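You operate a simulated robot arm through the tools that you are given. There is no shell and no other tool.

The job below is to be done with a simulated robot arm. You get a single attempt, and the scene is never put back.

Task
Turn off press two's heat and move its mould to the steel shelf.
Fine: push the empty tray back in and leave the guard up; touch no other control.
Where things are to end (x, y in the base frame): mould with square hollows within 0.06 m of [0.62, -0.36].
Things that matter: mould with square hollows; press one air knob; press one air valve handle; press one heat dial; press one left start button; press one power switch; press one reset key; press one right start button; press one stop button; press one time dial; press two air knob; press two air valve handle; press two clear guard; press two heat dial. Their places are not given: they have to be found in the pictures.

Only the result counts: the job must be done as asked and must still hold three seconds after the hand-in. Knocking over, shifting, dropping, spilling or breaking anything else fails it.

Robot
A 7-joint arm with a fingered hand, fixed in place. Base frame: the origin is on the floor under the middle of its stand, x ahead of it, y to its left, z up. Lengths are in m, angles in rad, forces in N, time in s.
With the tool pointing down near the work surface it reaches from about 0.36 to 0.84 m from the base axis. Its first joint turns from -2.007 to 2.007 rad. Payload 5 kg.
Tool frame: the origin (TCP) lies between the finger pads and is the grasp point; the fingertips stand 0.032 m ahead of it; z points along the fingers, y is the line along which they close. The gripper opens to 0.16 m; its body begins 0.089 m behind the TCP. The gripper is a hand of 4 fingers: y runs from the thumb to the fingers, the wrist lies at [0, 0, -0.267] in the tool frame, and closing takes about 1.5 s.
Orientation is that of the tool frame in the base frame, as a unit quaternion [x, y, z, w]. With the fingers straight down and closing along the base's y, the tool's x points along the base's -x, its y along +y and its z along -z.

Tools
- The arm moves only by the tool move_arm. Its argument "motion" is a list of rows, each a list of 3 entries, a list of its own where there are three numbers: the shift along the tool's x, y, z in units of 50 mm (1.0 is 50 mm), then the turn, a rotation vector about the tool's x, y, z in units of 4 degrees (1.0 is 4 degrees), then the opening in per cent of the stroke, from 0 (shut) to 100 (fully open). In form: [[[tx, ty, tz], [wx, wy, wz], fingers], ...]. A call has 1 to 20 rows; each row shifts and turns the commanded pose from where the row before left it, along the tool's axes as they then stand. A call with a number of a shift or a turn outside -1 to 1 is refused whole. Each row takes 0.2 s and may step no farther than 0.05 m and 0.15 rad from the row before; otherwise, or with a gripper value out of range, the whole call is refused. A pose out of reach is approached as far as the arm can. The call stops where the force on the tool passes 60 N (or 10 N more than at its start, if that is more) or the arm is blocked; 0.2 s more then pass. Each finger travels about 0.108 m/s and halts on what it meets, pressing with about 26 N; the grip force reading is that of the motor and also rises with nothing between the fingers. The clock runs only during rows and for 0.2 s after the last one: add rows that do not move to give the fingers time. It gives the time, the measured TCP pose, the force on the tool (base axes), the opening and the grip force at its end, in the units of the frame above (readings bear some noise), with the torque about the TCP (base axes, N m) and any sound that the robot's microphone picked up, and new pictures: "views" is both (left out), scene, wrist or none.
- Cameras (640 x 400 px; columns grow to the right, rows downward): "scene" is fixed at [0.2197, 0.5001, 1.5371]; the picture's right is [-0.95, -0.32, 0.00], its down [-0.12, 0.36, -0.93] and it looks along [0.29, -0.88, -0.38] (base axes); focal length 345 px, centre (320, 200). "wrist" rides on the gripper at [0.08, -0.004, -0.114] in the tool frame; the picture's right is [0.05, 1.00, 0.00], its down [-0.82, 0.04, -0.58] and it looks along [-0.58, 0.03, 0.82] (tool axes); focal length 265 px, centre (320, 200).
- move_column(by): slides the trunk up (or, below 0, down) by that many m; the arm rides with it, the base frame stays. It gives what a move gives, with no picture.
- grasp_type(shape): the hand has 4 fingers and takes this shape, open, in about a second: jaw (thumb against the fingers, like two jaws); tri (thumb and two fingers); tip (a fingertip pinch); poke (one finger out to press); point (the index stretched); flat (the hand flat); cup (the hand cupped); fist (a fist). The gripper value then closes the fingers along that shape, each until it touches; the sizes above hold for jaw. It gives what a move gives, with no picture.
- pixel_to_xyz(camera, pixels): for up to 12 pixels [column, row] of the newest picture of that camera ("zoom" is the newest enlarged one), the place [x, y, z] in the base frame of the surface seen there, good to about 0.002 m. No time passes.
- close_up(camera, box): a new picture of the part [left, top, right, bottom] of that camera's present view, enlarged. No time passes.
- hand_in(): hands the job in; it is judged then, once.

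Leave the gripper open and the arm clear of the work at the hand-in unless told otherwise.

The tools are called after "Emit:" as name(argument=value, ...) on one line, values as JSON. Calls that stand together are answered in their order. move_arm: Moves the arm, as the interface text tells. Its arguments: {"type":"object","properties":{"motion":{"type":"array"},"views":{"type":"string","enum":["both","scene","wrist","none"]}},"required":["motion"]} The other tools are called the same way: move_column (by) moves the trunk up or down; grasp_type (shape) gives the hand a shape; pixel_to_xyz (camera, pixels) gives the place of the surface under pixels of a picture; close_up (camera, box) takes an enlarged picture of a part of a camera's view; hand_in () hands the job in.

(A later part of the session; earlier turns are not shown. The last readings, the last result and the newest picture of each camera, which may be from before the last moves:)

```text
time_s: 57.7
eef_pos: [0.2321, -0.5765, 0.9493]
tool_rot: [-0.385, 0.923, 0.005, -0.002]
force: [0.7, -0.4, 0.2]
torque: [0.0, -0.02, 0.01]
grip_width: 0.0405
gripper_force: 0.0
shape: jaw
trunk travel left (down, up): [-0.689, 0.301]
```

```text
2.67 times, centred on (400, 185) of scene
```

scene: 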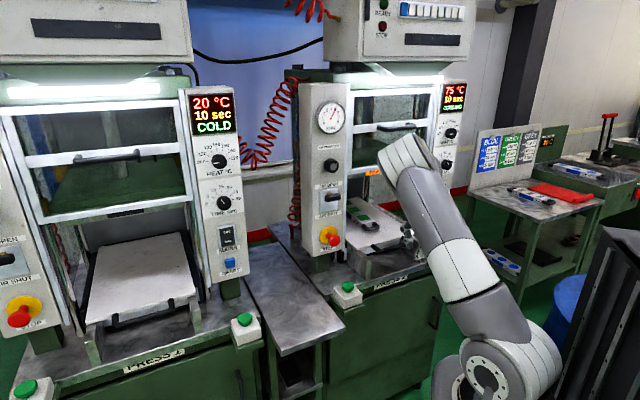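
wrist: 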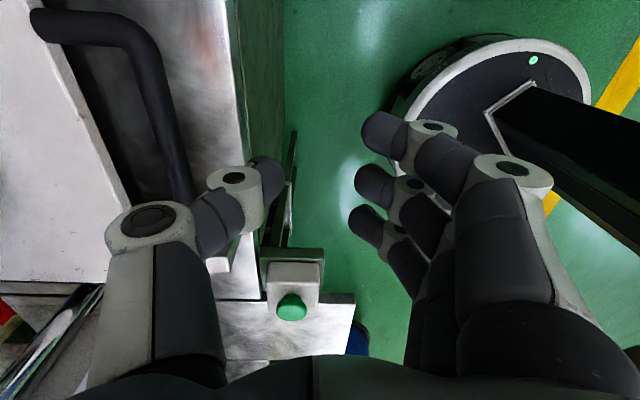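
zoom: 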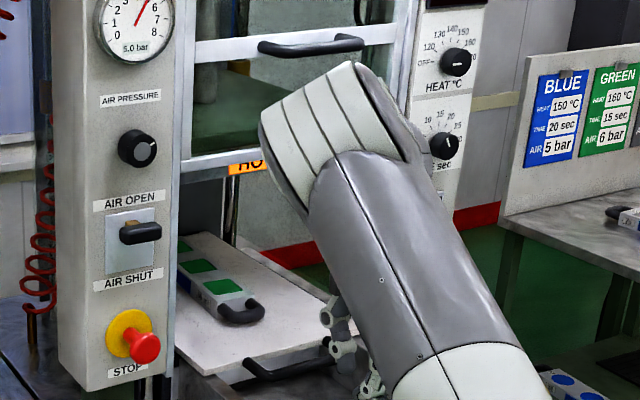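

That is the elbow, well clear; the wrist stays below the raised guard's handle. I move in over the tray handle (100 mm toward the press) at this height.

Emit:
move_arm(motion=[[[0, -0.5, 0], [0, 0, 0], 25], [[0, -0.5, 0], [0, 0, 0], 25], [[0, -0.5, 0], [0, 0, 0], 25], [[0, -0.5, 0], [0, 0, 0], 25], [[0, 0, 0], [0, 0, 0], 25]], views="both")

Emit:
close_up(camera="wrist", box=[160, 60, 480, 260])

```text
time_s: 58.9
eef_pos: [0.3044, -0.6465, 0.9501]
tool_rot: [-0.385, 0.923, 0.005, -0.001]
force: [0.3, -1.0, 0.3]
torque: [-0.02, 0.02, -0.03]
grip_width: 0.0404
gripper_force: 0.1
shape: jaw
trunk travel left (down, up): [-0.689, 0.301]
```

scene: 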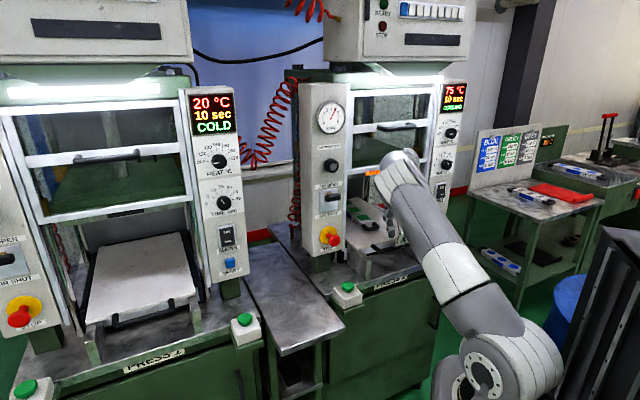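
wrist: 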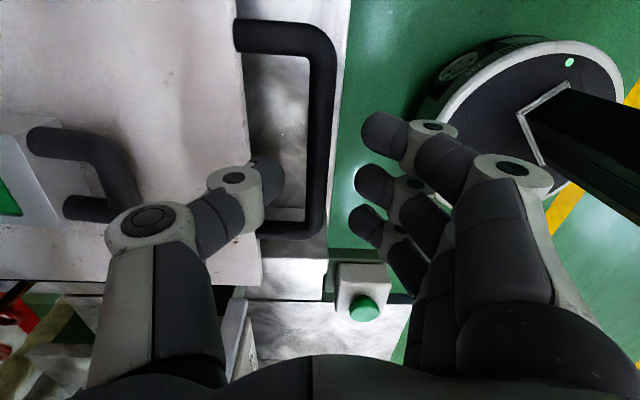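

```text
2.00 times, centred on (320, 160) of wrist
```

zoom: 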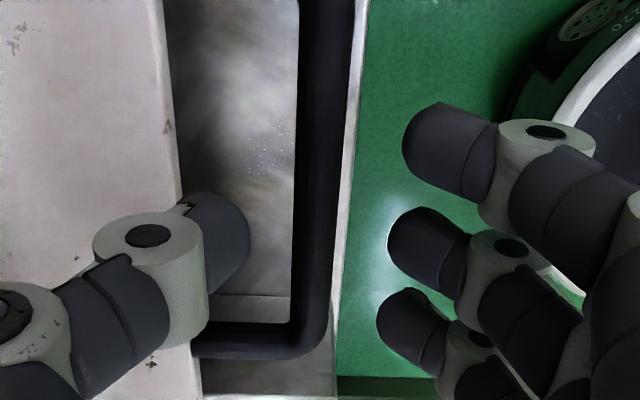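

I check where the thumb's outer knuckle sits relative to the tray edge before descending.

Emit:
pixel_to_xyz(camera="wrist", pixels=[[275, 165], [262, 165], [240, 172], [212, 178], [215, 205], [255, 195], [190, 230], [140, 215], [370, 130], [430, 125], [240, 120], [310, 130]])

```text
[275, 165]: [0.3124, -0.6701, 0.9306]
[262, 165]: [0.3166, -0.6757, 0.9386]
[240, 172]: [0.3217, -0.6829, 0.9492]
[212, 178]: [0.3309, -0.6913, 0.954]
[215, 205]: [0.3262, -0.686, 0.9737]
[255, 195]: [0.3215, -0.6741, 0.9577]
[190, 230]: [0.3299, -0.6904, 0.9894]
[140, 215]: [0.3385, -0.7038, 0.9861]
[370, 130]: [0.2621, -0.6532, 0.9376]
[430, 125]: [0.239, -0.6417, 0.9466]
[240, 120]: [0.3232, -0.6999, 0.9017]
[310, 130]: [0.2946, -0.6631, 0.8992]
```

At 25 % the thumb knuckle would graze the tray edge, so I narrow to 18 % and then descend ~50 mm around the bar.

Emit:
move_arm(motion=[[[0, 0.04, 0], [0, 0, 0], 18], [[0, 0, 0], [0, 0, 0], 18], [[0, 0, 0.4], [0, 0, 0], 18], [[0, 0, 0.3], [0, 0, 0], 18], [[0, 0, 0.3], [0, 0, 0], 18]], views="wrist")

Emit:
close_up(camera="wrist", box=[160, 80, 480, 280])

```text
time_s: 60.1
eef_pos: [0.299, -0.6446, 0.8993]
tool_rot: [-0.385, 0.923, 0.005, -0.001]
force: [-0.7, 1.1, 0.6]
torque: [-0.01, 0.01, 0.01]
grip_width: 0.0287
gripper_force: 0.2
shape: jaw
trunk travel left (down, up): [-0.689, 0.301]
```

wrist: 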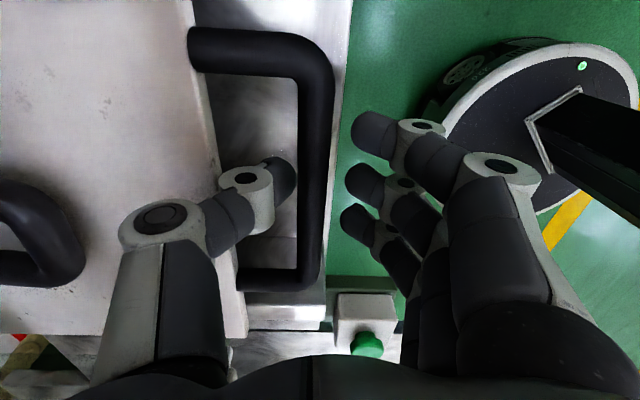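

```text
2.00 times, centred on (320, 180) of wrist
```

zoom: 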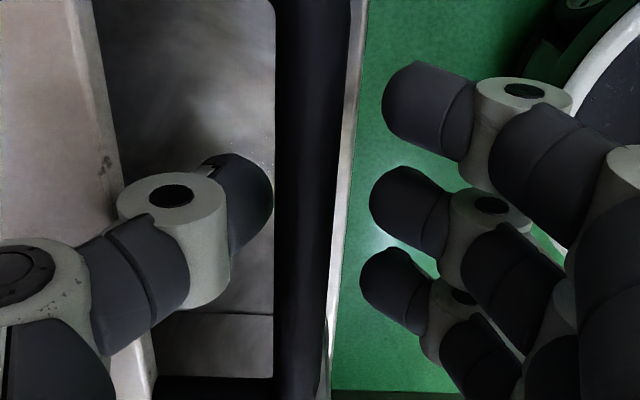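

The bar is now between thumb (inside) and fingers (outside), no contact. I lower 4 mm more and close on it.

Emit:
move_arm(motion=[[[0, 0, 0.08], [0, 0, 0], 18], [[0, 0, 0], [0, 0, 0], 8], [[0, 0, 0], [0, 0, 0], 0], [[0, 0, 0], [0, 0, 0], 0], [[0, 0, 0], [0, 0, 0], 0]], views="both")

```text
time_s: 61.3
eef_pos: [0.2992, -0.6452, 0.8949]
tool_rot: [-0.385, 0.923, 0.005, -0.001]
force: [2.1, -1.4, -6.9]
torque: [0.02, 0.02, 0.04]
grip_width: 0.0001
gripper_force: 26.1
shape: jaw
trunk travel left (down, up): [-0.689, 0.301]
```

scene: 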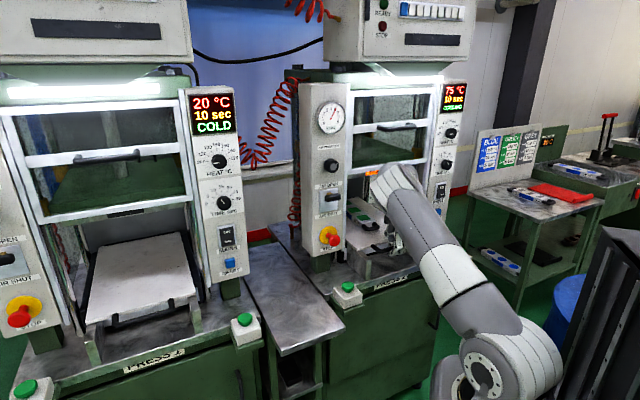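
wrist: 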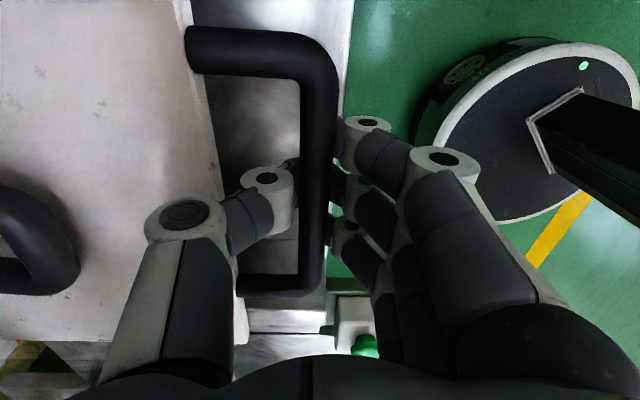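

The hand holds the tray handle. I record the tray's in-position (TCP b≈−0.668) and pull out gently, 45 mm first.

Emit:
move_arm(motion=[[[0, 0.2, 0], [0, 0, 0], 0], [[0, 0.3, 0], [0, 0, 0], 0], [[0, 0.4, 0], [0, 0, 0], 0]], views="both")

```text
time_s: 62.1
eef_pos: [0.2668, -0.6112, 0.8944]
tool_rot: [-0.386, 0.923, 0.006, -0.002]
force: [1.1, 4.9, -9.4]
torque: [0.07, 0.08, 0.04]
grip_width: 0.0
gripper_force: 25.8
shape: jaw
trunk travel left (down, up): [-0.689, 0.301]
```

scene: 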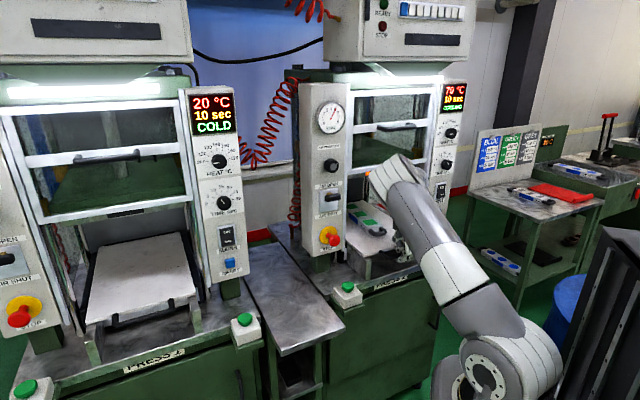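
wrist: 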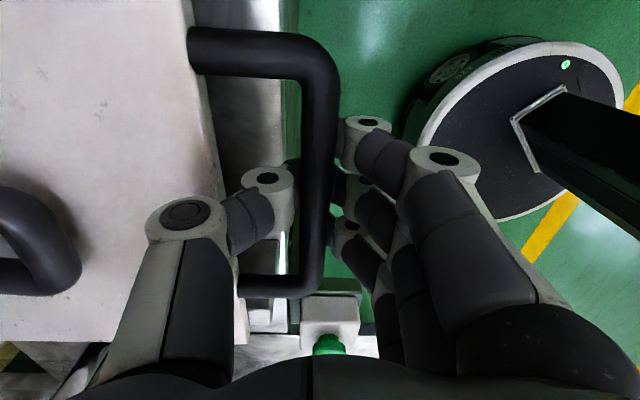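

The tray slides out with the mould riding along. I pull another ~0.1 m and look.

Emit:
move_arm(motion=[[[0, 0.3, 0], [0, 0, 0], 0], [[0, 0.4, 0], [0, 0, 0], 0], [[0, 0.4, 0], [0, 0, 0], 0], [[0, 0.4, 0], [0, 0, 0], 0], [[0, 0.4, 0], [0, 0, 0], 0], [[0, 0.2, 0], [0, 0, 0], 0]], views="both")

Emit:
close_up(camera="scene", box=[320, 180, 448, 260])

```text
time_s: 63.5
eef_pos: [0.1944, -0.539, 0.8958]
tool_rot: [-0.385, 0.923, 0.007, 0.0]
force: [-4.7, -6.1, -31.8]
torque: [0.04, 0.19, 0.01]
grip_width: 0.0002
gripper_force: 26.0
shape: jaw
trunk travel left (down, up): [-0.689, 0.301]
```

scene: 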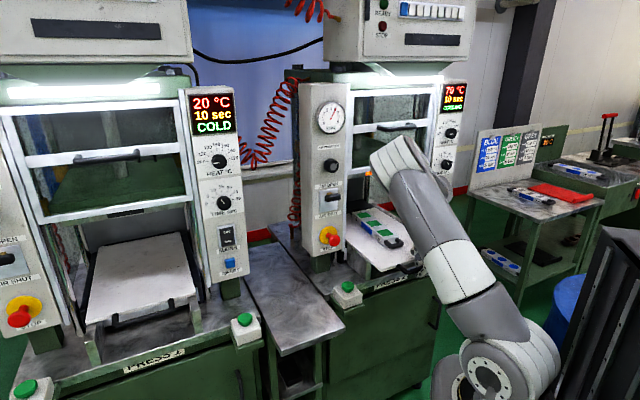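
wrist: 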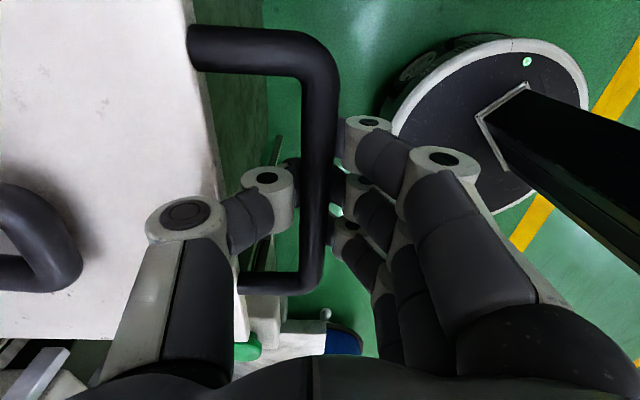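

```text
5.00 times, centred on (384, 220) of scene
```

zoom: 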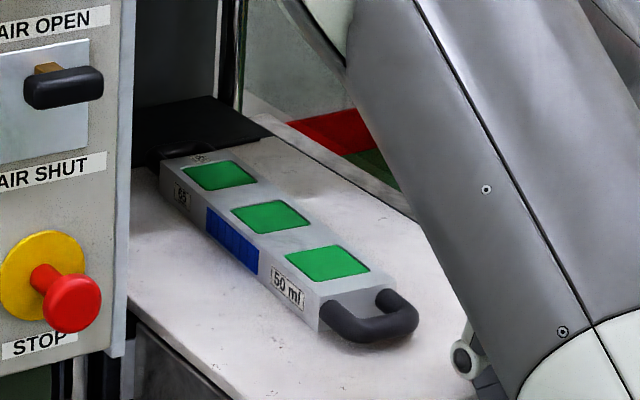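

A 32 N downward load has built up on the hand: either the hand drifts up against the slide or the tray is starting to tip. I check whether the tray is level.

Emit:
pixel_to_xyz(camera="wrist", pixels=[[150, 40], [150, 120], [195, 150], [30, 40], [30, 120], [110, 280], [130, 200], [60, 310]])

Emit:
pixel_to_xyz(camera="zoom", pixels=[[300, 165], [390, 225], [420, 250], [220, 300], [280, 350], [160, 260], [330, 262], [270, 217], [220, 175], [200, 120], [180, 110], [250, 200]])

```text
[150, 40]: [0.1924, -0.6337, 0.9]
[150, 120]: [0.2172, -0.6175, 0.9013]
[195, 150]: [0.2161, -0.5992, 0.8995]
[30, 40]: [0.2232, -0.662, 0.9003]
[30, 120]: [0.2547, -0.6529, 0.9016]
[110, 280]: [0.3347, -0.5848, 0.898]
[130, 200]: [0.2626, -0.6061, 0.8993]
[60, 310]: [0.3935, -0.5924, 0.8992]
```

```text
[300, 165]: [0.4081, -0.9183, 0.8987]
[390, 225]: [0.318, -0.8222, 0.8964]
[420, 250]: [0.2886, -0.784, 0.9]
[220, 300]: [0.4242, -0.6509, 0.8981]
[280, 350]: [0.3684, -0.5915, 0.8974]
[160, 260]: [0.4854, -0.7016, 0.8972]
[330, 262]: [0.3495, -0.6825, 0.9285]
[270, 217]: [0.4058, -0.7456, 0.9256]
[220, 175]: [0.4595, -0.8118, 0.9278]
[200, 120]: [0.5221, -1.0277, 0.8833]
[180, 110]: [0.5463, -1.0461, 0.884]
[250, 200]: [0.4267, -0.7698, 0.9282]
```

The tray is still level (z≈0.899 front and back), so the load comes from the hand drifting upward. I lower the hand 2 mm and read the force.

Emit:
move_arm(motion=[[[0, 0, 0.04], [0, 0, 0], 0], [[0, 0, 0], [0, 0, 0], 0]], views="none")

```text
time_s: 64.1
eef_pos: [0.1947, -0.5394, 0.8958]
tool_rot: [-0.385, 0.923, 0.004, -0.001]
force: [-4.5, -6.2, -16.0]
torque: [0.05, 0.12, -0.03]
grip_width: 0.0
gripper_force: 25.4
shape: jaw
trunk travel left (down, up): [-0.689, 0.301]
```

The vertical load halved, so the tray runs on a rigid slide and cannot tip. I take out the remaining load and keep pulling with a small downward correction, to about 0.24 m total.

Emit:
move_arm(motion=[[[0, 0.1, 0.04], [0, 0, 0], 0], [[0, 0.3, 0.005], [0, 0, 0], 0], [[0, 0.4, 0.005], [0, 0, 0], 0], [[0, 0.4, 0.005], [0, 0, 0], 0], [[0, 0.4, 0.005], [0, 0, 0], 0], [[0, 0.3, 0.004], [0, 0, 0], 0]], views="both")

Emit:
close_up(camera="scene", box=[320, 180, 448, 260])

```text
time_s: 65.5
eef_pos: [0.1266, -0.4711, 0.8929]
tool_rot: [-0.385, 0.923, 0.005, -0.002]
force: [1.2, 2.5, -7.1]
torque: [0.06, 0.05, 0.03]
grip_width: 0.0001
gripper_force: 26.4
shape: jaw
trunk travel left (down, up): [-0.689, 0.301]
```

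scene: 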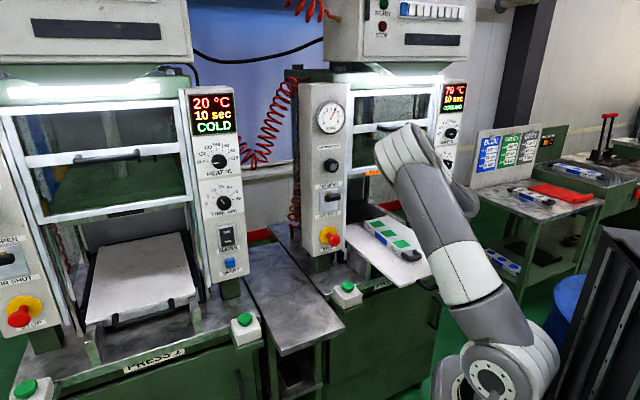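
wrist: 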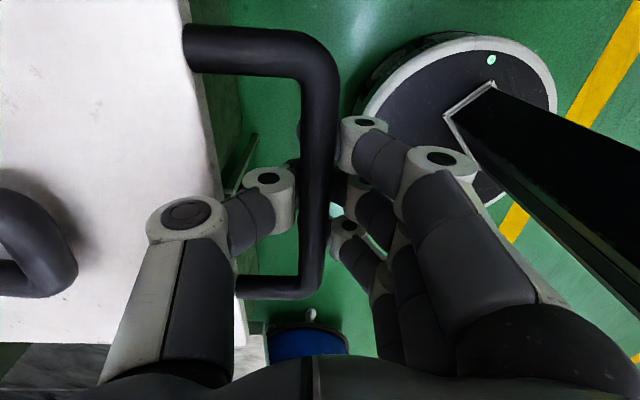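

```text
5.00 times, centred on (384, 220) of scene
```

zoom: 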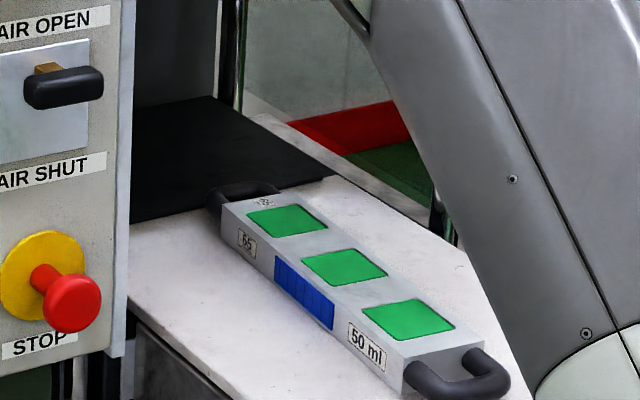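

Pull so far 0.245 m; mould centre should now be near b≈−0.716. I check tray level and what carries it.

Emit:
close_up(camera="scene", box=[330, 215, 458, 295])

Emit:
pixel_to_xyz(camera="scene", pixels=[[354, 228], [370, 245], [395, 275], [420, 270], [405, 225], [380, 228], [390, 237], [403, 245], [350, 245], [358, 262], [366, 212], [350, 210]])

```text
5.00 times, centred on (394, 255) of scene
```

zoom: 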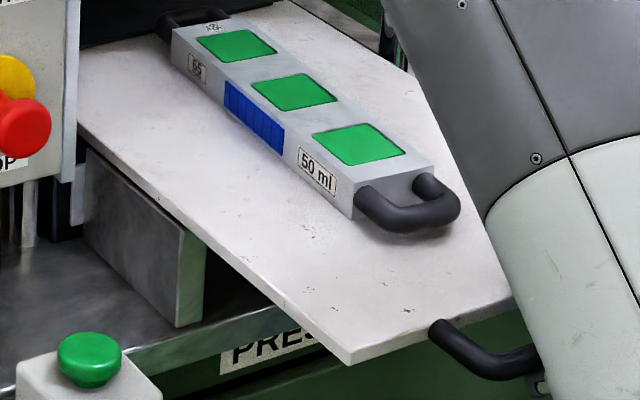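

```text
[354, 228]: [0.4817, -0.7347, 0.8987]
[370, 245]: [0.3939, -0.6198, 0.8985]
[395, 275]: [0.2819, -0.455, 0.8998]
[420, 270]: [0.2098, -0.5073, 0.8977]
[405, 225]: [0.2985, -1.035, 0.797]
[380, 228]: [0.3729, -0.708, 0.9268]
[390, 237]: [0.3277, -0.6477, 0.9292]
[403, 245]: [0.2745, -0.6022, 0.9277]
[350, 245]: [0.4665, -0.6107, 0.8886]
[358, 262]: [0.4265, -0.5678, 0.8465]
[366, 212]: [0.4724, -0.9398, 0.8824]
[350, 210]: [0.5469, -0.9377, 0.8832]
```

The tray is level at z≈0.899 and steady. The mould centre hollow is near (a≈−0.235, b≈−0.708). I also measure the steel shelf extents and its neighbours for placing.

Emit:
close_up(camera="scene", box=[190, 200, 370, 370])

Emit:
pixel_to_xyz(camera="scene", pixels=[[282, 350], [340, 325], [250, 280], [275, 228], [300, 250], [315, 280], [262, 262], [243, 320], [347, 288], [240, 345], [320, 310], [270, 300]])

```text
2.35 times, centred on (280, 285) of scene
```

zoom: 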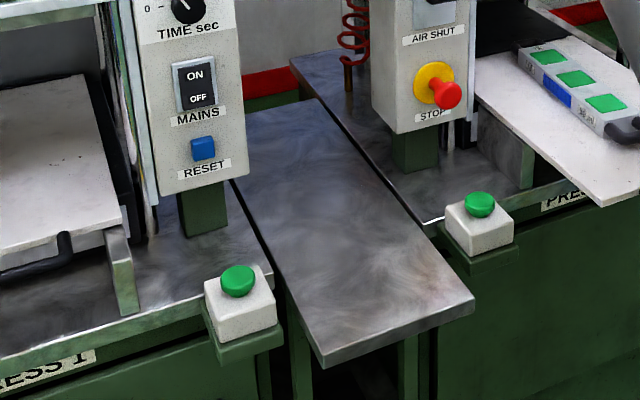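

```text
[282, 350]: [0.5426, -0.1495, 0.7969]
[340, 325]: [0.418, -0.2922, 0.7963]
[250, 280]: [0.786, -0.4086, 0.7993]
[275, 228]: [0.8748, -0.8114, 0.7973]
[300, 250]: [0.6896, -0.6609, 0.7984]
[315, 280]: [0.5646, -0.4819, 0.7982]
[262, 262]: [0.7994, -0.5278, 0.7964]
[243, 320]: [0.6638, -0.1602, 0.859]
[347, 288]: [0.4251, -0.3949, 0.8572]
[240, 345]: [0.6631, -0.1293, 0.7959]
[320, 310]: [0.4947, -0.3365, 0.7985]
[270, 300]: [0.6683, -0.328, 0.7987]
```

Shelf: a from ≈0.085 to 0.28, front edge b≈−0.495, z≈0.798, free of objects; the target (0.62,−0.36) is a=0.184, b=−0.693. Now I release the tray handle and rise straight up.

Emit:
move_arm(motion=[[[0, 0, 0], [0, 0, 0], 18], [[0, 0, 0], [0, 0, 0], 18], [[0, 0, 0], [0, 0, 0], 18], [[0, 0, -0.5], [0, 0, 0], 18], [[0, 0, -0.8], [0, 0, 0], 18], [[0, 0, -0.8], [0, 0, 0], 18], [[0, 0, -0.8], [0, 0, 0], 40]], views="both")

```text
time_s: 67.1
eef_pos: [0.1263, -0.4739, 1.0401]
tool_rot: [-0.385, 0.923, 0.005, -0.001]
force: [0.7, -0.3, 0.8]
torque: [-0.01, -0.05, -0.02]
grip_width: 0.0634
gripper_force: 0.0
shape: jaw
trunk travel left (down, up): [-0.689, 0.301]
```

scene: 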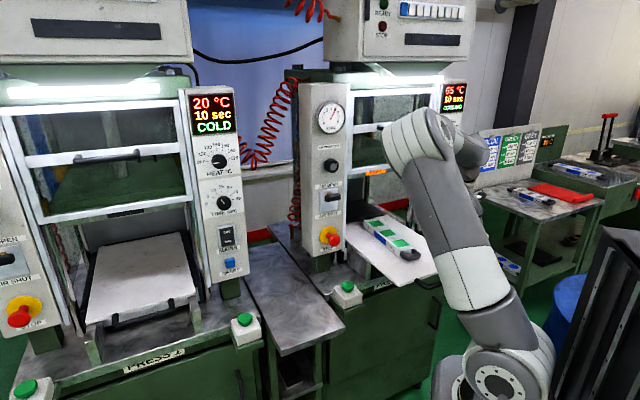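
wrist: 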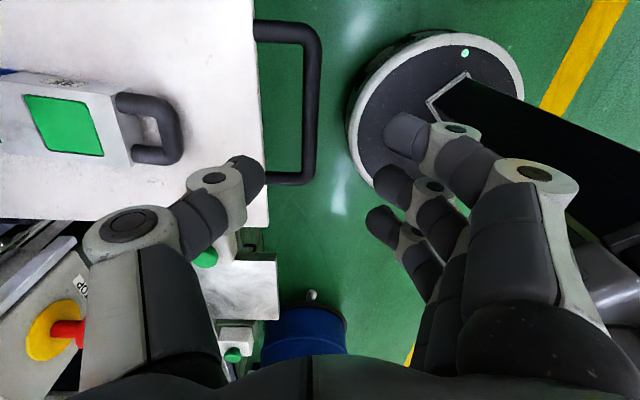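

The tray stays in place. I now turn the hand +90° about the vertical so that it closes across the mould's width.

Emit:
move_arm(motion=[[[0, 0, 0], [0, 0, 1], 60], [[0, 0, 0], [0, 0, 1], 60], [[0, 0, 0], [0, 0, 1], 60], [[0, 0, 0], [0, 0, 1], 60], [[0, 0, 0], [0, 0, 1], 60], [[0, 0, 0], [0, 0, 1], 60], [[0, 0, 0], [0, 0, 1], 60], [[0, 0, 0], [0, 0, 1], 60], [[0, 0, 0], [0, 0, 1], 60], [[0, 0, 0], [0, 0, 1], 60], [[0, 0, 0], [0, 0, 1], 60], [[0, 0, 0], [0, 0, 1], 60], [[0, 0, 0], [0, 0, 1], 60], [[0, 0, 0], [0, 0, 1], 60], [[0, 0, 0], [0, 0, 1], 60], [[0, 0, 0], [0, 0, 1], 60], [[0, 0, 0], [0, 0, 1], 60], [[0, 0, 0], [0, 0, 1], 60], [[0, 0, 0], [0, 0, 1], 60], [[0, 0, 0], [0, 0, 1], 60]], views="none")

Emit:
move_arm(motion=[[[0, 0, 0], [0, 0, 1], 60], [[0, 0, 0], [0, 0, 1], 60], [[0, 0, 0], [0, 0, 0.5], 60]], views="both")

```text
time_s: 71.3
eef_pos: [0.1271, -0.4744, 1.0379]
tool_rot: [0.298, 0.954, 0.003, -0.005]
force: [-0.1, -0.3, -0.2]
torque: [-0.02, 0.01, -0.02]
grip_width: 0.0955
gripper_force: 0.0
shape: jaw
trunk travel left (down, up): [-0.689, 0.301]
```

```text
time_s: 72.1
eef_pos: [0.1266, -0.4718, 1.0372]
tool_rot: [0.381, 0.925, 0.002, -0.004]
force: [-0.4, -0.6, 0.6]
torque: [0.01, 0.01, 0.0]
grip_width: 0.0954
gripper_force: 0.0
shape: jaw
trunk travel left (down, up): [-0.689, 0.301]
```

scene: 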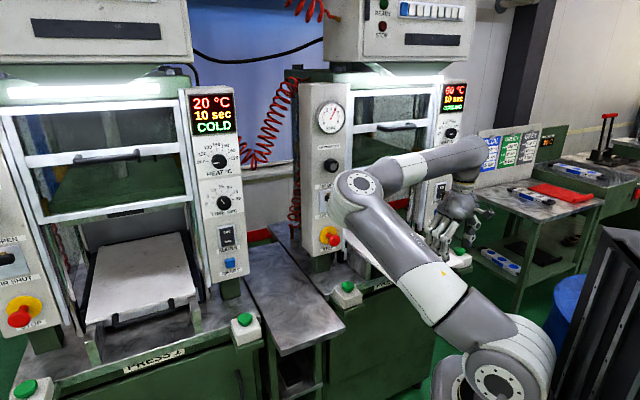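
wrist: 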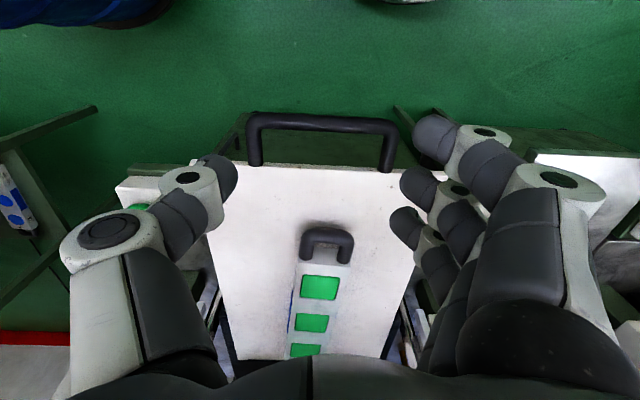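

The elbow swung to the press side during that turn. I check where elbow and forearm are relative to the press and look at the mould.

Emit:
pixel_to_xyz(camera="scene", pixels=[[362, 183], [345, 200], [375, 165], [420, 165], [470, 150], [440, 190], [400, 240], [460, 205]])

Emit:
pixel_to_xyz(camera="wrist", pixels=[[320, 288], [312, 322], [306, 350], [327, 245], [300, 268], [352, 265], [296, 300], [344, 300], [340, 330], [290, 330], [250, 200], [390, 200]])

Emit:
close_up(camera="wrist", box=[240, 200, 432, 360])

```text
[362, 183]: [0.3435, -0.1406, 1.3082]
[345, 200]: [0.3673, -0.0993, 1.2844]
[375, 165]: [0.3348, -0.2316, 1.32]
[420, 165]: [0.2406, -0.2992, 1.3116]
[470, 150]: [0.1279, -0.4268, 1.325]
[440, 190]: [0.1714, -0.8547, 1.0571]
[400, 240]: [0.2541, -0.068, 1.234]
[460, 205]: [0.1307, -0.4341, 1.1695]
```

```text
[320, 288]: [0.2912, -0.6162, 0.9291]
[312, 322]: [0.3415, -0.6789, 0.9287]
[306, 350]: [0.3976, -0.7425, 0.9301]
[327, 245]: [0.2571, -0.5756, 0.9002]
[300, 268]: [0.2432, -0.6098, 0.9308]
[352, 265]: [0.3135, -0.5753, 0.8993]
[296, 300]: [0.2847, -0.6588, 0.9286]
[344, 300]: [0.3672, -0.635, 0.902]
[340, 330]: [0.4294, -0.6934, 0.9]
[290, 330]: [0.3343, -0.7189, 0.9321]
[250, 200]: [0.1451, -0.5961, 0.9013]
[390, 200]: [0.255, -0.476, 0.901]
```

```text
2.50 times, centred on (336, 280) of wrist
```

zoom: 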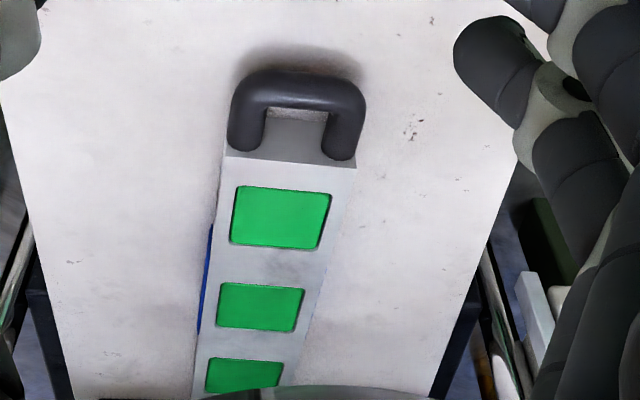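

Elbow is well in front of the press (b≈−0.34). Mould centre hollow: a=−0.2386, b=−0.7215; its long axis is yawed ≈4.9° and it is ≈0.07 m wide. I yaw the hand to match and lean it back 12° so the wrist clears the raised guard.

Emit:
move_arm(motion=[[[0, 0, 0], [0, 0, 0.61], 70], [[0, 0, 0], [0, 0, 0.61], 70], [[0, 0, 0], [0, -1, 0], 70], [[0, 0, 0], [0, -1, 0], 70], [[0, 0, 0], [0, -1, 0], 70], [[0, 0, 0], [0, 0, 0], 70]], views="both")

```text
time_s: 73.5
eef_pos: [0.1271, -0.4719, 1.0387]
tool_rot: [0.417, 0.903, -0.042, 0.091]
force: [-0.3, -0.4, 0.7]
torque: [0.01, 0.02, 0.05]
grip_width: 0.1116
gripper_force: 0.0
shape: jaw
trunk travel left (down, up): [-0.689, 0.301]
```

scene: 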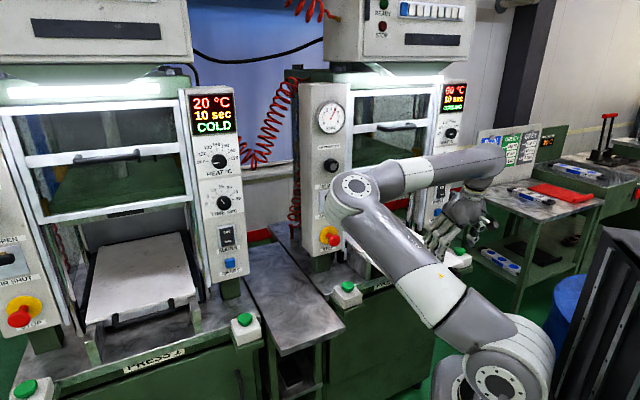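
wrist: 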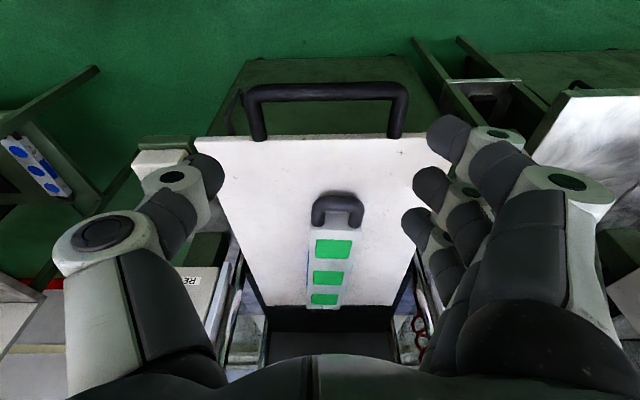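

Orientation is as intended (lean 11.5°, yaw 4.6°). I move in toward the mould along a slanted line, stopping ~9 cm short to check clearances.

Emit:
move_arm(motion=[[[-0.795, 0.083, 0.339], [0, 0, 0], 70], [[-0.795, 0.083, 0.339], [0, 0, 0], 70], [[-0.795, 0.083, 0.339], [0, 0, 0], 70], [[-0.795, 0.083, 0.339], [0, 0, 0], 70], [[-0.795, 0.083, 0.339], [0, 0, 0], 70]], views="both")

```text
time_s: 74.7
eef_pos: [0.2814, -0.6212, 0.9921]
tool_rot: [0.417, 0.903, -0.043, 0.09]
force: [0.2, -0.8, -0.3]
torque: [0.0, -0.01, 0.01]
grip_width: 0.1113
gripper_force: 0.2
shape: jaw
trunk travel left (down, up): [-0.689, 0.301]
```

scene: 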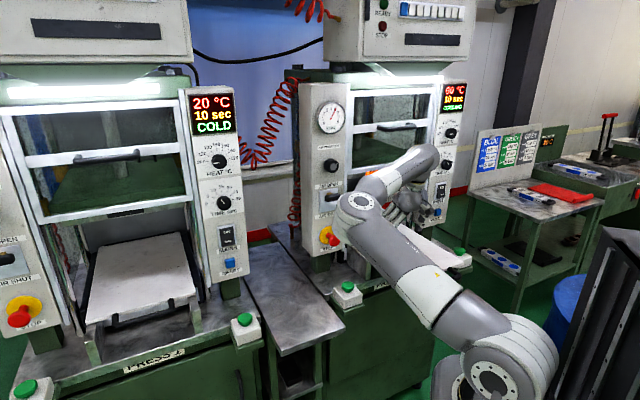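
wrist: 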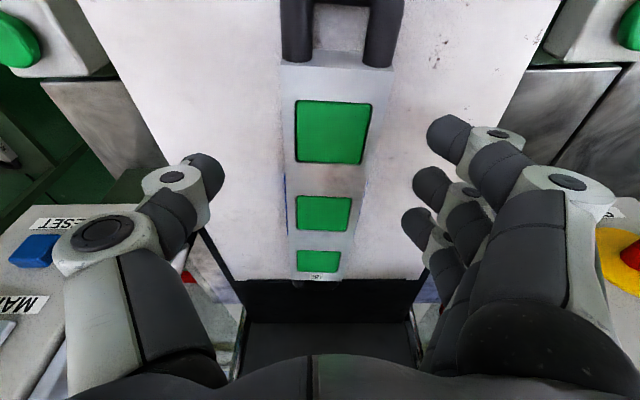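

Well aligned: the mould runs along column ≈325 between thumb and fingers. I check the wrist housing and the centre hollow position once more.

Emit:
pixel_to_xyz(camera="scene", pixels=[[425, 155], [435, 152], [415, 160], [360, 205], [400, 128], [440, 175]])

Emit:
pixel_to_xyz(camera="wrist", pixels=[[333, 132], [323, 213], [318, 261], [283, 110], [385, 110], [292, 213], [360, 210], [300, 70], [320, 240], [322, 175]])

```text
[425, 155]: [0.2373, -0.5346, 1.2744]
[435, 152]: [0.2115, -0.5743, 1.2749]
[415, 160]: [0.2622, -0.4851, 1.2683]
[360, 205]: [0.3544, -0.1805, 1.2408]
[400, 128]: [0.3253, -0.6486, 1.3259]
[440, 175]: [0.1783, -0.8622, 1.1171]
```

```text
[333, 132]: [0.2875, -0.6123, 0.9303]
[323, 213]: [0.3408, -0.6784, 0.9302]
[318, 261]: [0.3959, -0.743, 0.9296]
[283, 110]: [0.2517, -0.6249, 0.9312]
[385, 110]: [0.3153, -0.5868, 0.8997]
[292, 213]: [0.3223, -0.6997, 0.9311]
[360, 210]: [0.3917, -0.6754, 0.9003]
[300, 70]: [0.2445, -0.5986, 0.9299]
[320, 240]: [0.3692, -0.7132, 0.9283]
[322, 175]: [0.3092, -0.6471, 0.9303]
```

Centre hollow confirmed at a=−0.2387, b=−0.7207. I move the last 8 cm in to sit right above it (tips just over the mould top).

Emit:
move_arm(motion=[[[-0.769, 0.082, 0.33], [0, 0, 0], 70], [[-0.769, 0.082, 0.33], [0, 0, 0], 70], [[0, 0, 0], [0, 0, 0], 70]], views="both")

Emit:
close_up(camera="wrist", box=[160, 60, 480, 260])

```text
time_s: 75.5
eef_pos: [0.3416, -0.6768, 0.976]
tool_rot: [0.416, 0.904, -0.041, 0.091]
force: [-0.4, 0.7, 0.1]
torque: [-0.02, 0.03, -0.01]
grip_width: 0.1116
gripper_force: 0.1
shape: jaw
trunk travel left (down, up): [-0.689, 0.301]
```

scene: 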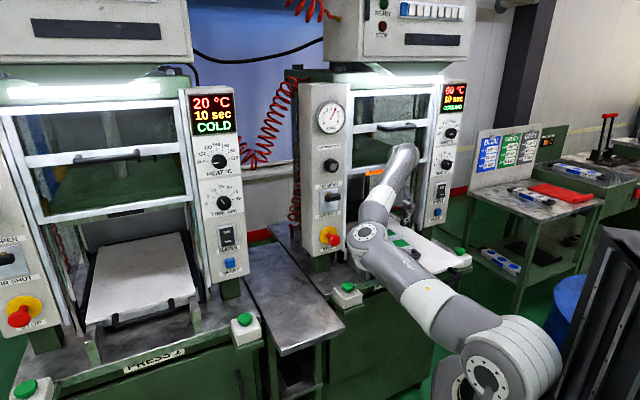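
wrist: 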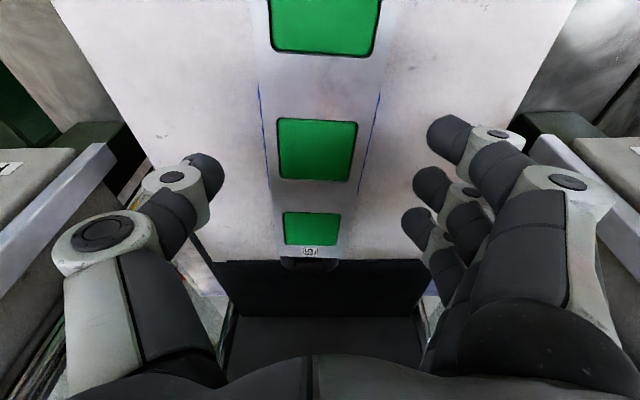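

```text
2.00 times, centred on (320, 160) of wrist
```

zoom: 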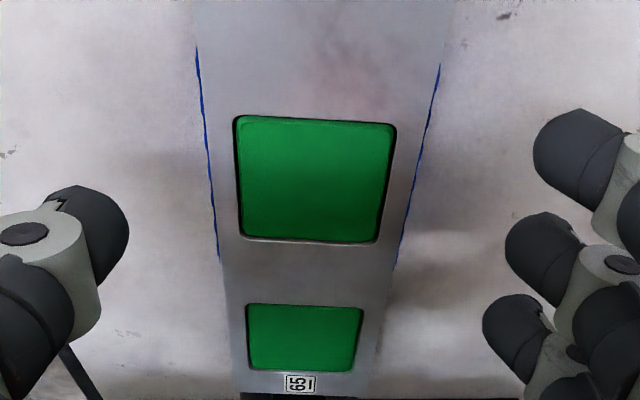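

Centred over the middle hollow, blue grip patches on both sides. I descend 31 mm straight down and check.

Emit:
move_arm(motion=[[[0.06, 0, 0.3], [0, 0, 0], 70], [[0.06, 0, 0.3], [0, 0, 0], 70], [[0, 0, 0], [0, 0, 0], 65]], views="wrist")

Emit:
close_up(camera="wrist", box=[160, 60, 480, 260])

Emit:
close_up(camera="scene", box=[340, 130, 480, 270])

```text
time_s: 76.3
eef_pos: [0.3413, -0.6766, 0.9454]
tool_rot: [0.417, 0.903, -0.042, 0.091]
force: [0.5, 0.6, -0.3]
torque: [-0.02, 0.05, -0.04]
grip_width: 0.1046
gripper_force: 0.1
shape: jaw
trunk travel left (down, up): [-0.689, 0.301]
```

wrist: 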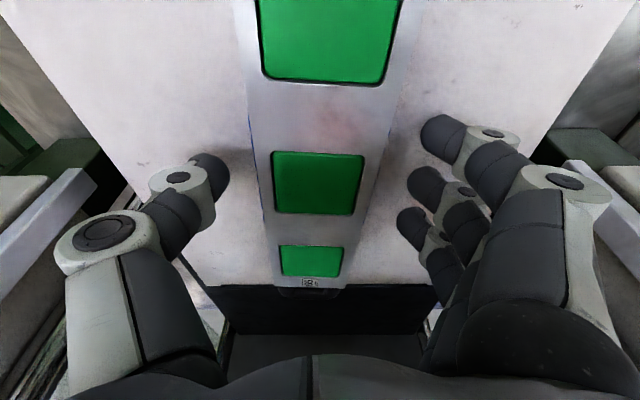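

```text
2.00 times, centred on (320, 160) of wrist
```

zoom: 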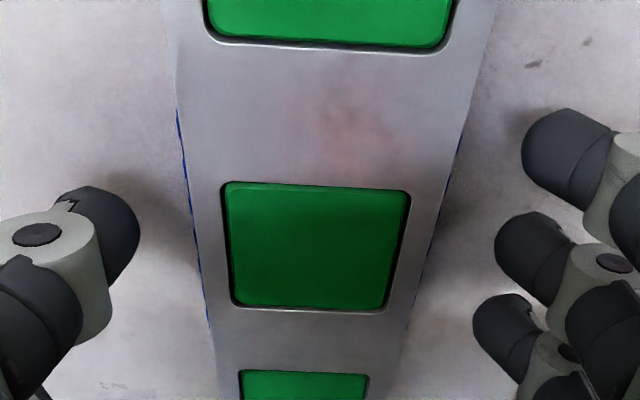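

```text
2.86 times, centred on (410, 200) of scene
```

zoom: 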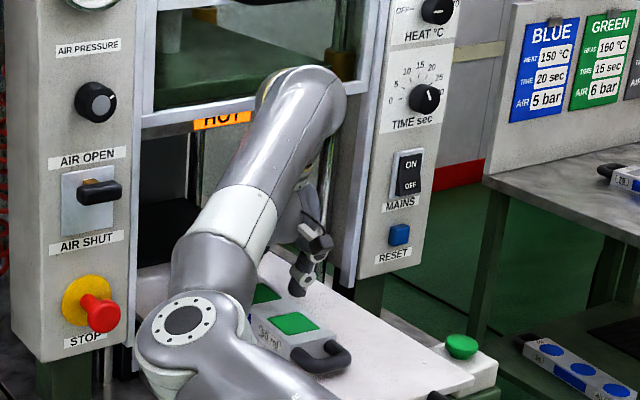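

Clear of contact. I lower 5 mm more and close on the mould's sides.

Emit:
move_arm(motion=[[[0.02, 0, 0.106], [0, 0, 0], 65], [[0, 0, 0], [0, 0, 0], 55], [[0, 0, 0], [0, 0, 0], 48], [[0, 0, 0], [0, 0, 0], 40], [[0, 0, 0], [0, 0, 0], 30], [[0, 0, 0], [0, 0, 0], 20], [[0, 0, 0], [0, 0, 0], 10]], views="both")

Emit:
close_up(camera="wrist", box=[160, 60, 480, 260])

```text
time_s: 77.9
eef_pos: [0.3401, -0.6773, 0.9409]
tool_rot: [0.417, 0.904, -0.042, 0.09]
force: [0.0, 1.3, 0.2]
torque: [0.12, -0.05, 0.01]
grip_width: 0.064
gripper_force: 26.2
shape: jaw
trunk travel left (down, up): [-0.689, 0.301]
```

scene: 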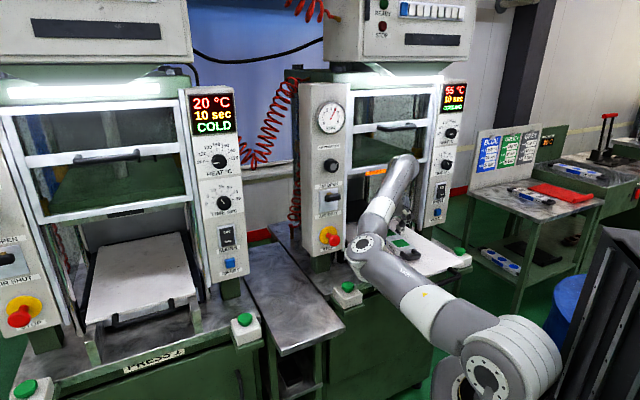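
wrist: 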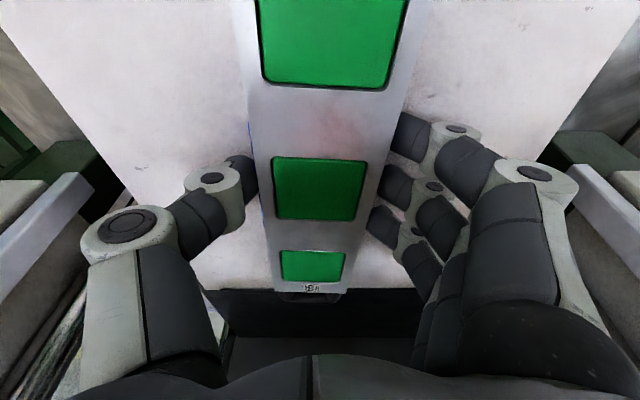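

```text
2.00 times, centred on (320, 160) of wrist
```

zoom: 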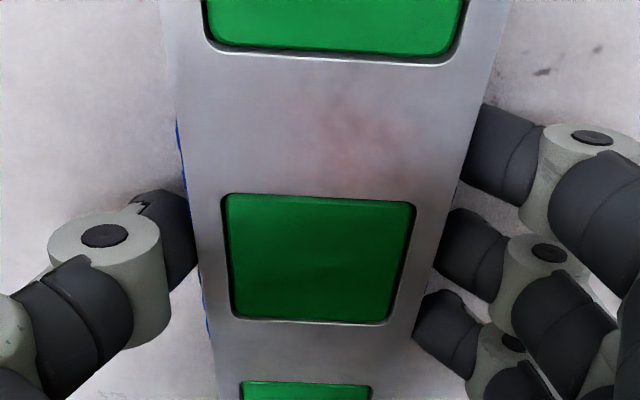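

Grip is firm (26 N) with all fingers on the blue patches. I lift 10 mm straight up and check weight and level.

Emit:
move_arm(motion=[[[-0.02, 0, -0.098], [0, 0, 0], 5], [[-0.02, 0, -0.098], [0, 0, 0], 5], [[0, 0, 0], [0, 0, 0], 5]], views="both")

Emit:
pixel_to_xyz(camera="wrist", pixels=[[333, 50], [330, 100], [318, 185], [315, 235], [312, 288], [285, 120], [375, 120]])

Emit:
close_up(camera="scene", box=[370, 215, 450, 265])

```text
time_s: 78.7
eef_pos: [0.3405, -0.6777, 0.9493]
tool_rot: [0.418, 0.903, -0.042, 0.09]
force: [-0.2, -0.1, -8.7]
torque: [0.06, 0.01, 0.01]
grip_width: 0.064
gripper_force: 25.5
shape: jaw
trunk travel left (down, up): [-0.689, 0.301]
```

scene: 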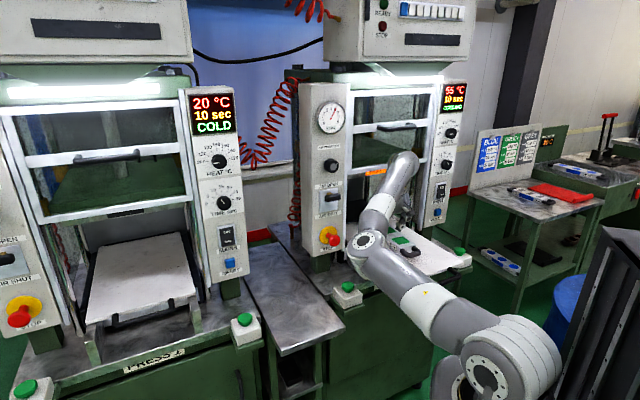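
wrist: 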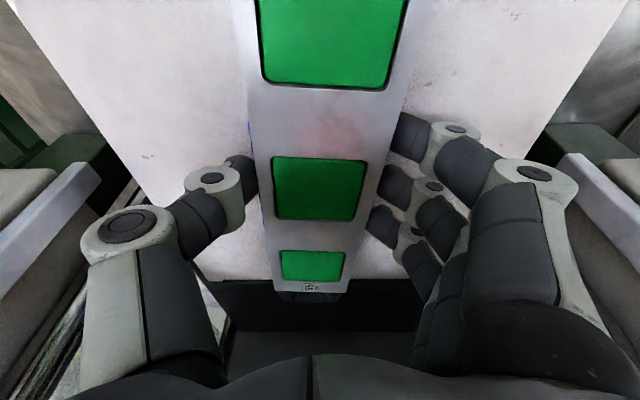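

```text
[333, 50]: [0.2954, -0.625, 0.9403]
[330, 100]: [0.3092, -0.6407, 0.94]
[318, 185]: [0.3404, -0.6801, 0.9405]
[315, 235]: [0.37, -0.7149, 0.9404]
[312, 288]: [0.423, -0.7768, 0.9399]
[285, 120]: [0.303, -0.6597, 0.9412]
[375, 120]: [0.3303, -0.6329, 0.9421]
```

```text
8.00 times, centred on (410, 240) of scene
```

zoom: 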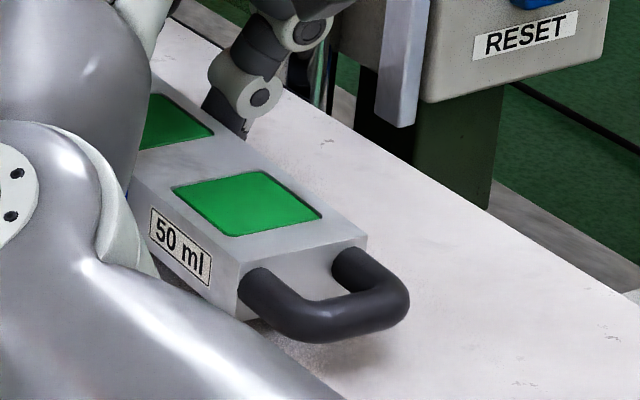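

Mould is held level (8.7 N, top z=0.940 front and back). I lift another 15 mm and draw it straight out of the press (0.27 m along its front direction), slowly.

Emit:
move_arm(motion=[[[-0.03, 0, -0.147], [0, 0, 0], 5], [[-0.03, 0, -0.147], [0, 0, 0], 5], [[0.195, -0.016, -0.04], [0, 0, 0], 5], [[0.39, -0.032, -0.079], [0, 0, 0], 5], [[0.49, -0.04, -0.099], [0, 0, 0], 5], [[0.49, -0.04, -0.099], [0, 0, 0], 5], [[0.49, -0.04, -0.099], [0, 0, 0], 5], [[0.49, -0.04, -0.099], [0, 0, 0], 5], [[0.39, -0.032, -0.079], [0, 0, 0], 5], [[0.195, -0.016, -0.04], [0, 0, 0], 5]], views="both")

```text
time_s: 80.9
eef_pos: [0.2275, -0.5649, 0.9654]
tool_rot: [0.418, 0.903, -0.041, 0.09]
force: [0.5, 0.2, -9.0]
torque: [0.04, 0.05, -0.03]
grip_width: 0.064
gripper_force: 25.8
shape: jaw
trunk travel left (down, up): [-0.689, 0.301]
```

scene: 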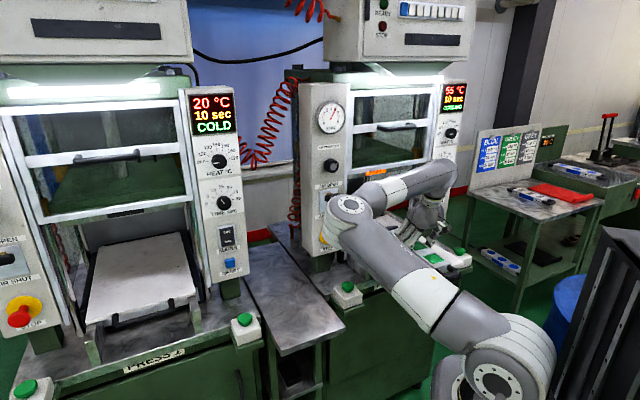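
wrist: 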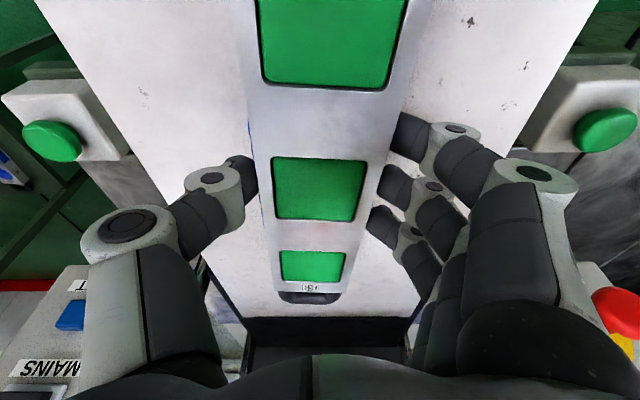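

The mould is steady in the grip. I continue outward 0.11 m while rising 0.05 m, so it clears the STOP button, handles and start boxes before going sideways.

Emit:
move_arm(motion=[[[0.2, -0.018, -0.15], [0, 0, 0], 5], [[0.35, -0.03, -0.25], [0, 0, 0], 5], [[0.42, -0.039, -0.31], [0, 0, 0], 5], [[0.42, -0.039, -0.31], [0, 0, 0], 5], [[0.35, -0.03, -0.25], [0, 0, 0], 5], [[0.206, -0.019, -0.147], [0, 0, 0], 5]], views="both")

```text
time_s: 82.3
eef_pos: [0.1498, -0.4874, 1.0168]
tool_rot: [0.418, 0.903, -0.041, 0.09]
force: [0.3, 0.0, -8.8]
torque: [0.04, 0.05, 0.0]
grip_width: 0.0639
gripper_force: 25.5
shape: jaw
trunk travel left (down, up): [-0.689, 0.301]
```

scene: 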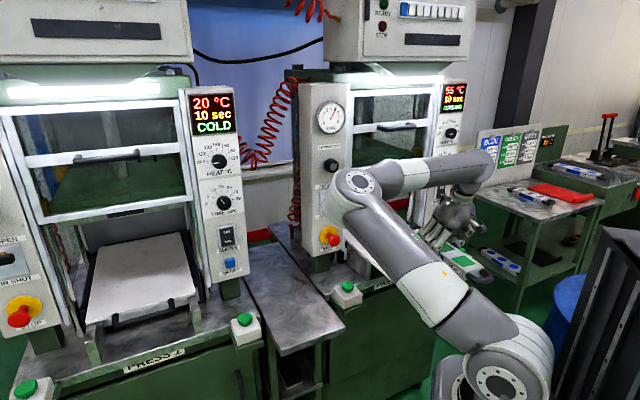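
wrist: 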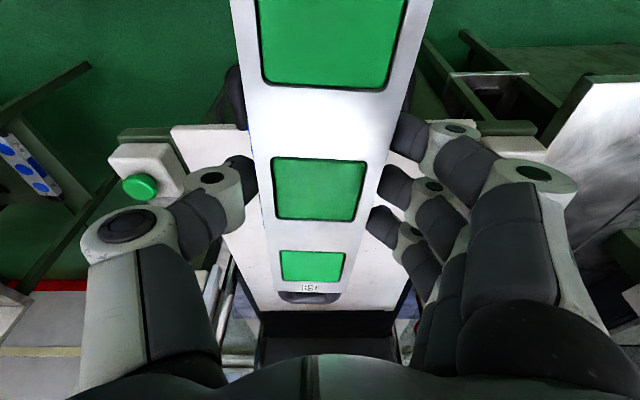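

Clear of the panel now (TCP a=−0.239, b=−0.451, z=1.017). I carry the mould sideways toward the shelf column (a=0.184), first half.

Emit:
move_arm(motion=[[[0.024, 0.299, -0.005], [0, 0, 0], 5], [[0.047, 0.598, -0.0095], [0, 0, 0], 5], [[0.063, 0.797, -0.0126], [0, 0, 0], 5], [[0.063, 0.797, -0.0126], [0, 0, 0], 5], [[0.063, 0.797, -0.0126], [0, 0, 0], 5], [[0.047, 0.598, -0.0095], [0, 0, 0], 5], [[0.024, 0.299, -0.005], [0, 0, 0], 5]], views="both")

```text
time_s: 83.9
eef_pos: [0.2969, -0.3366, 1.0171]
tool_rot: [0.418, 0.903, -0.042, 0.09]
force: [1.1, -0.2, -9.0]
torque: [0.03, 0.06, 0.02]
grip_width: 0.0639
gripper_force: 26.2
shape: jaw
trunk travel left (down, up): [-0.689, 0.301]
```

scene: 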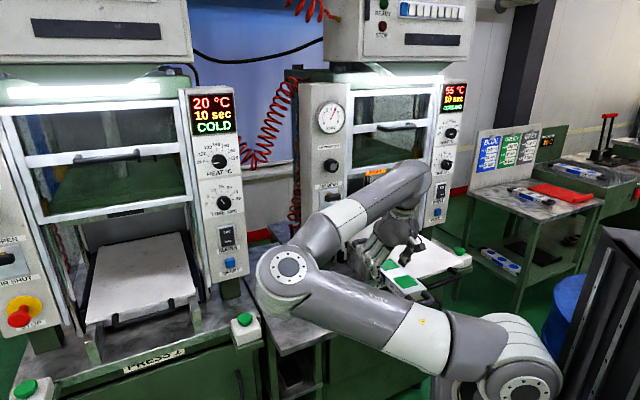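
wrist: 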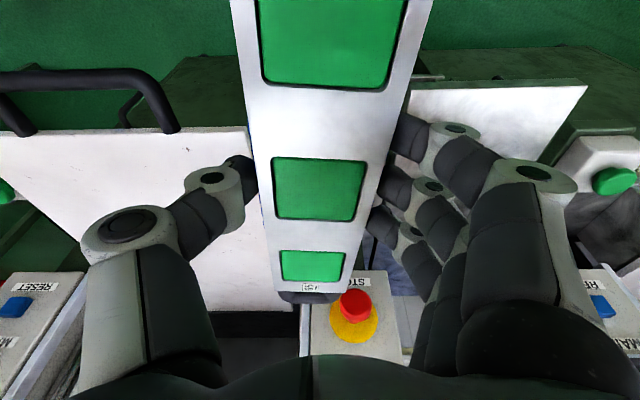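

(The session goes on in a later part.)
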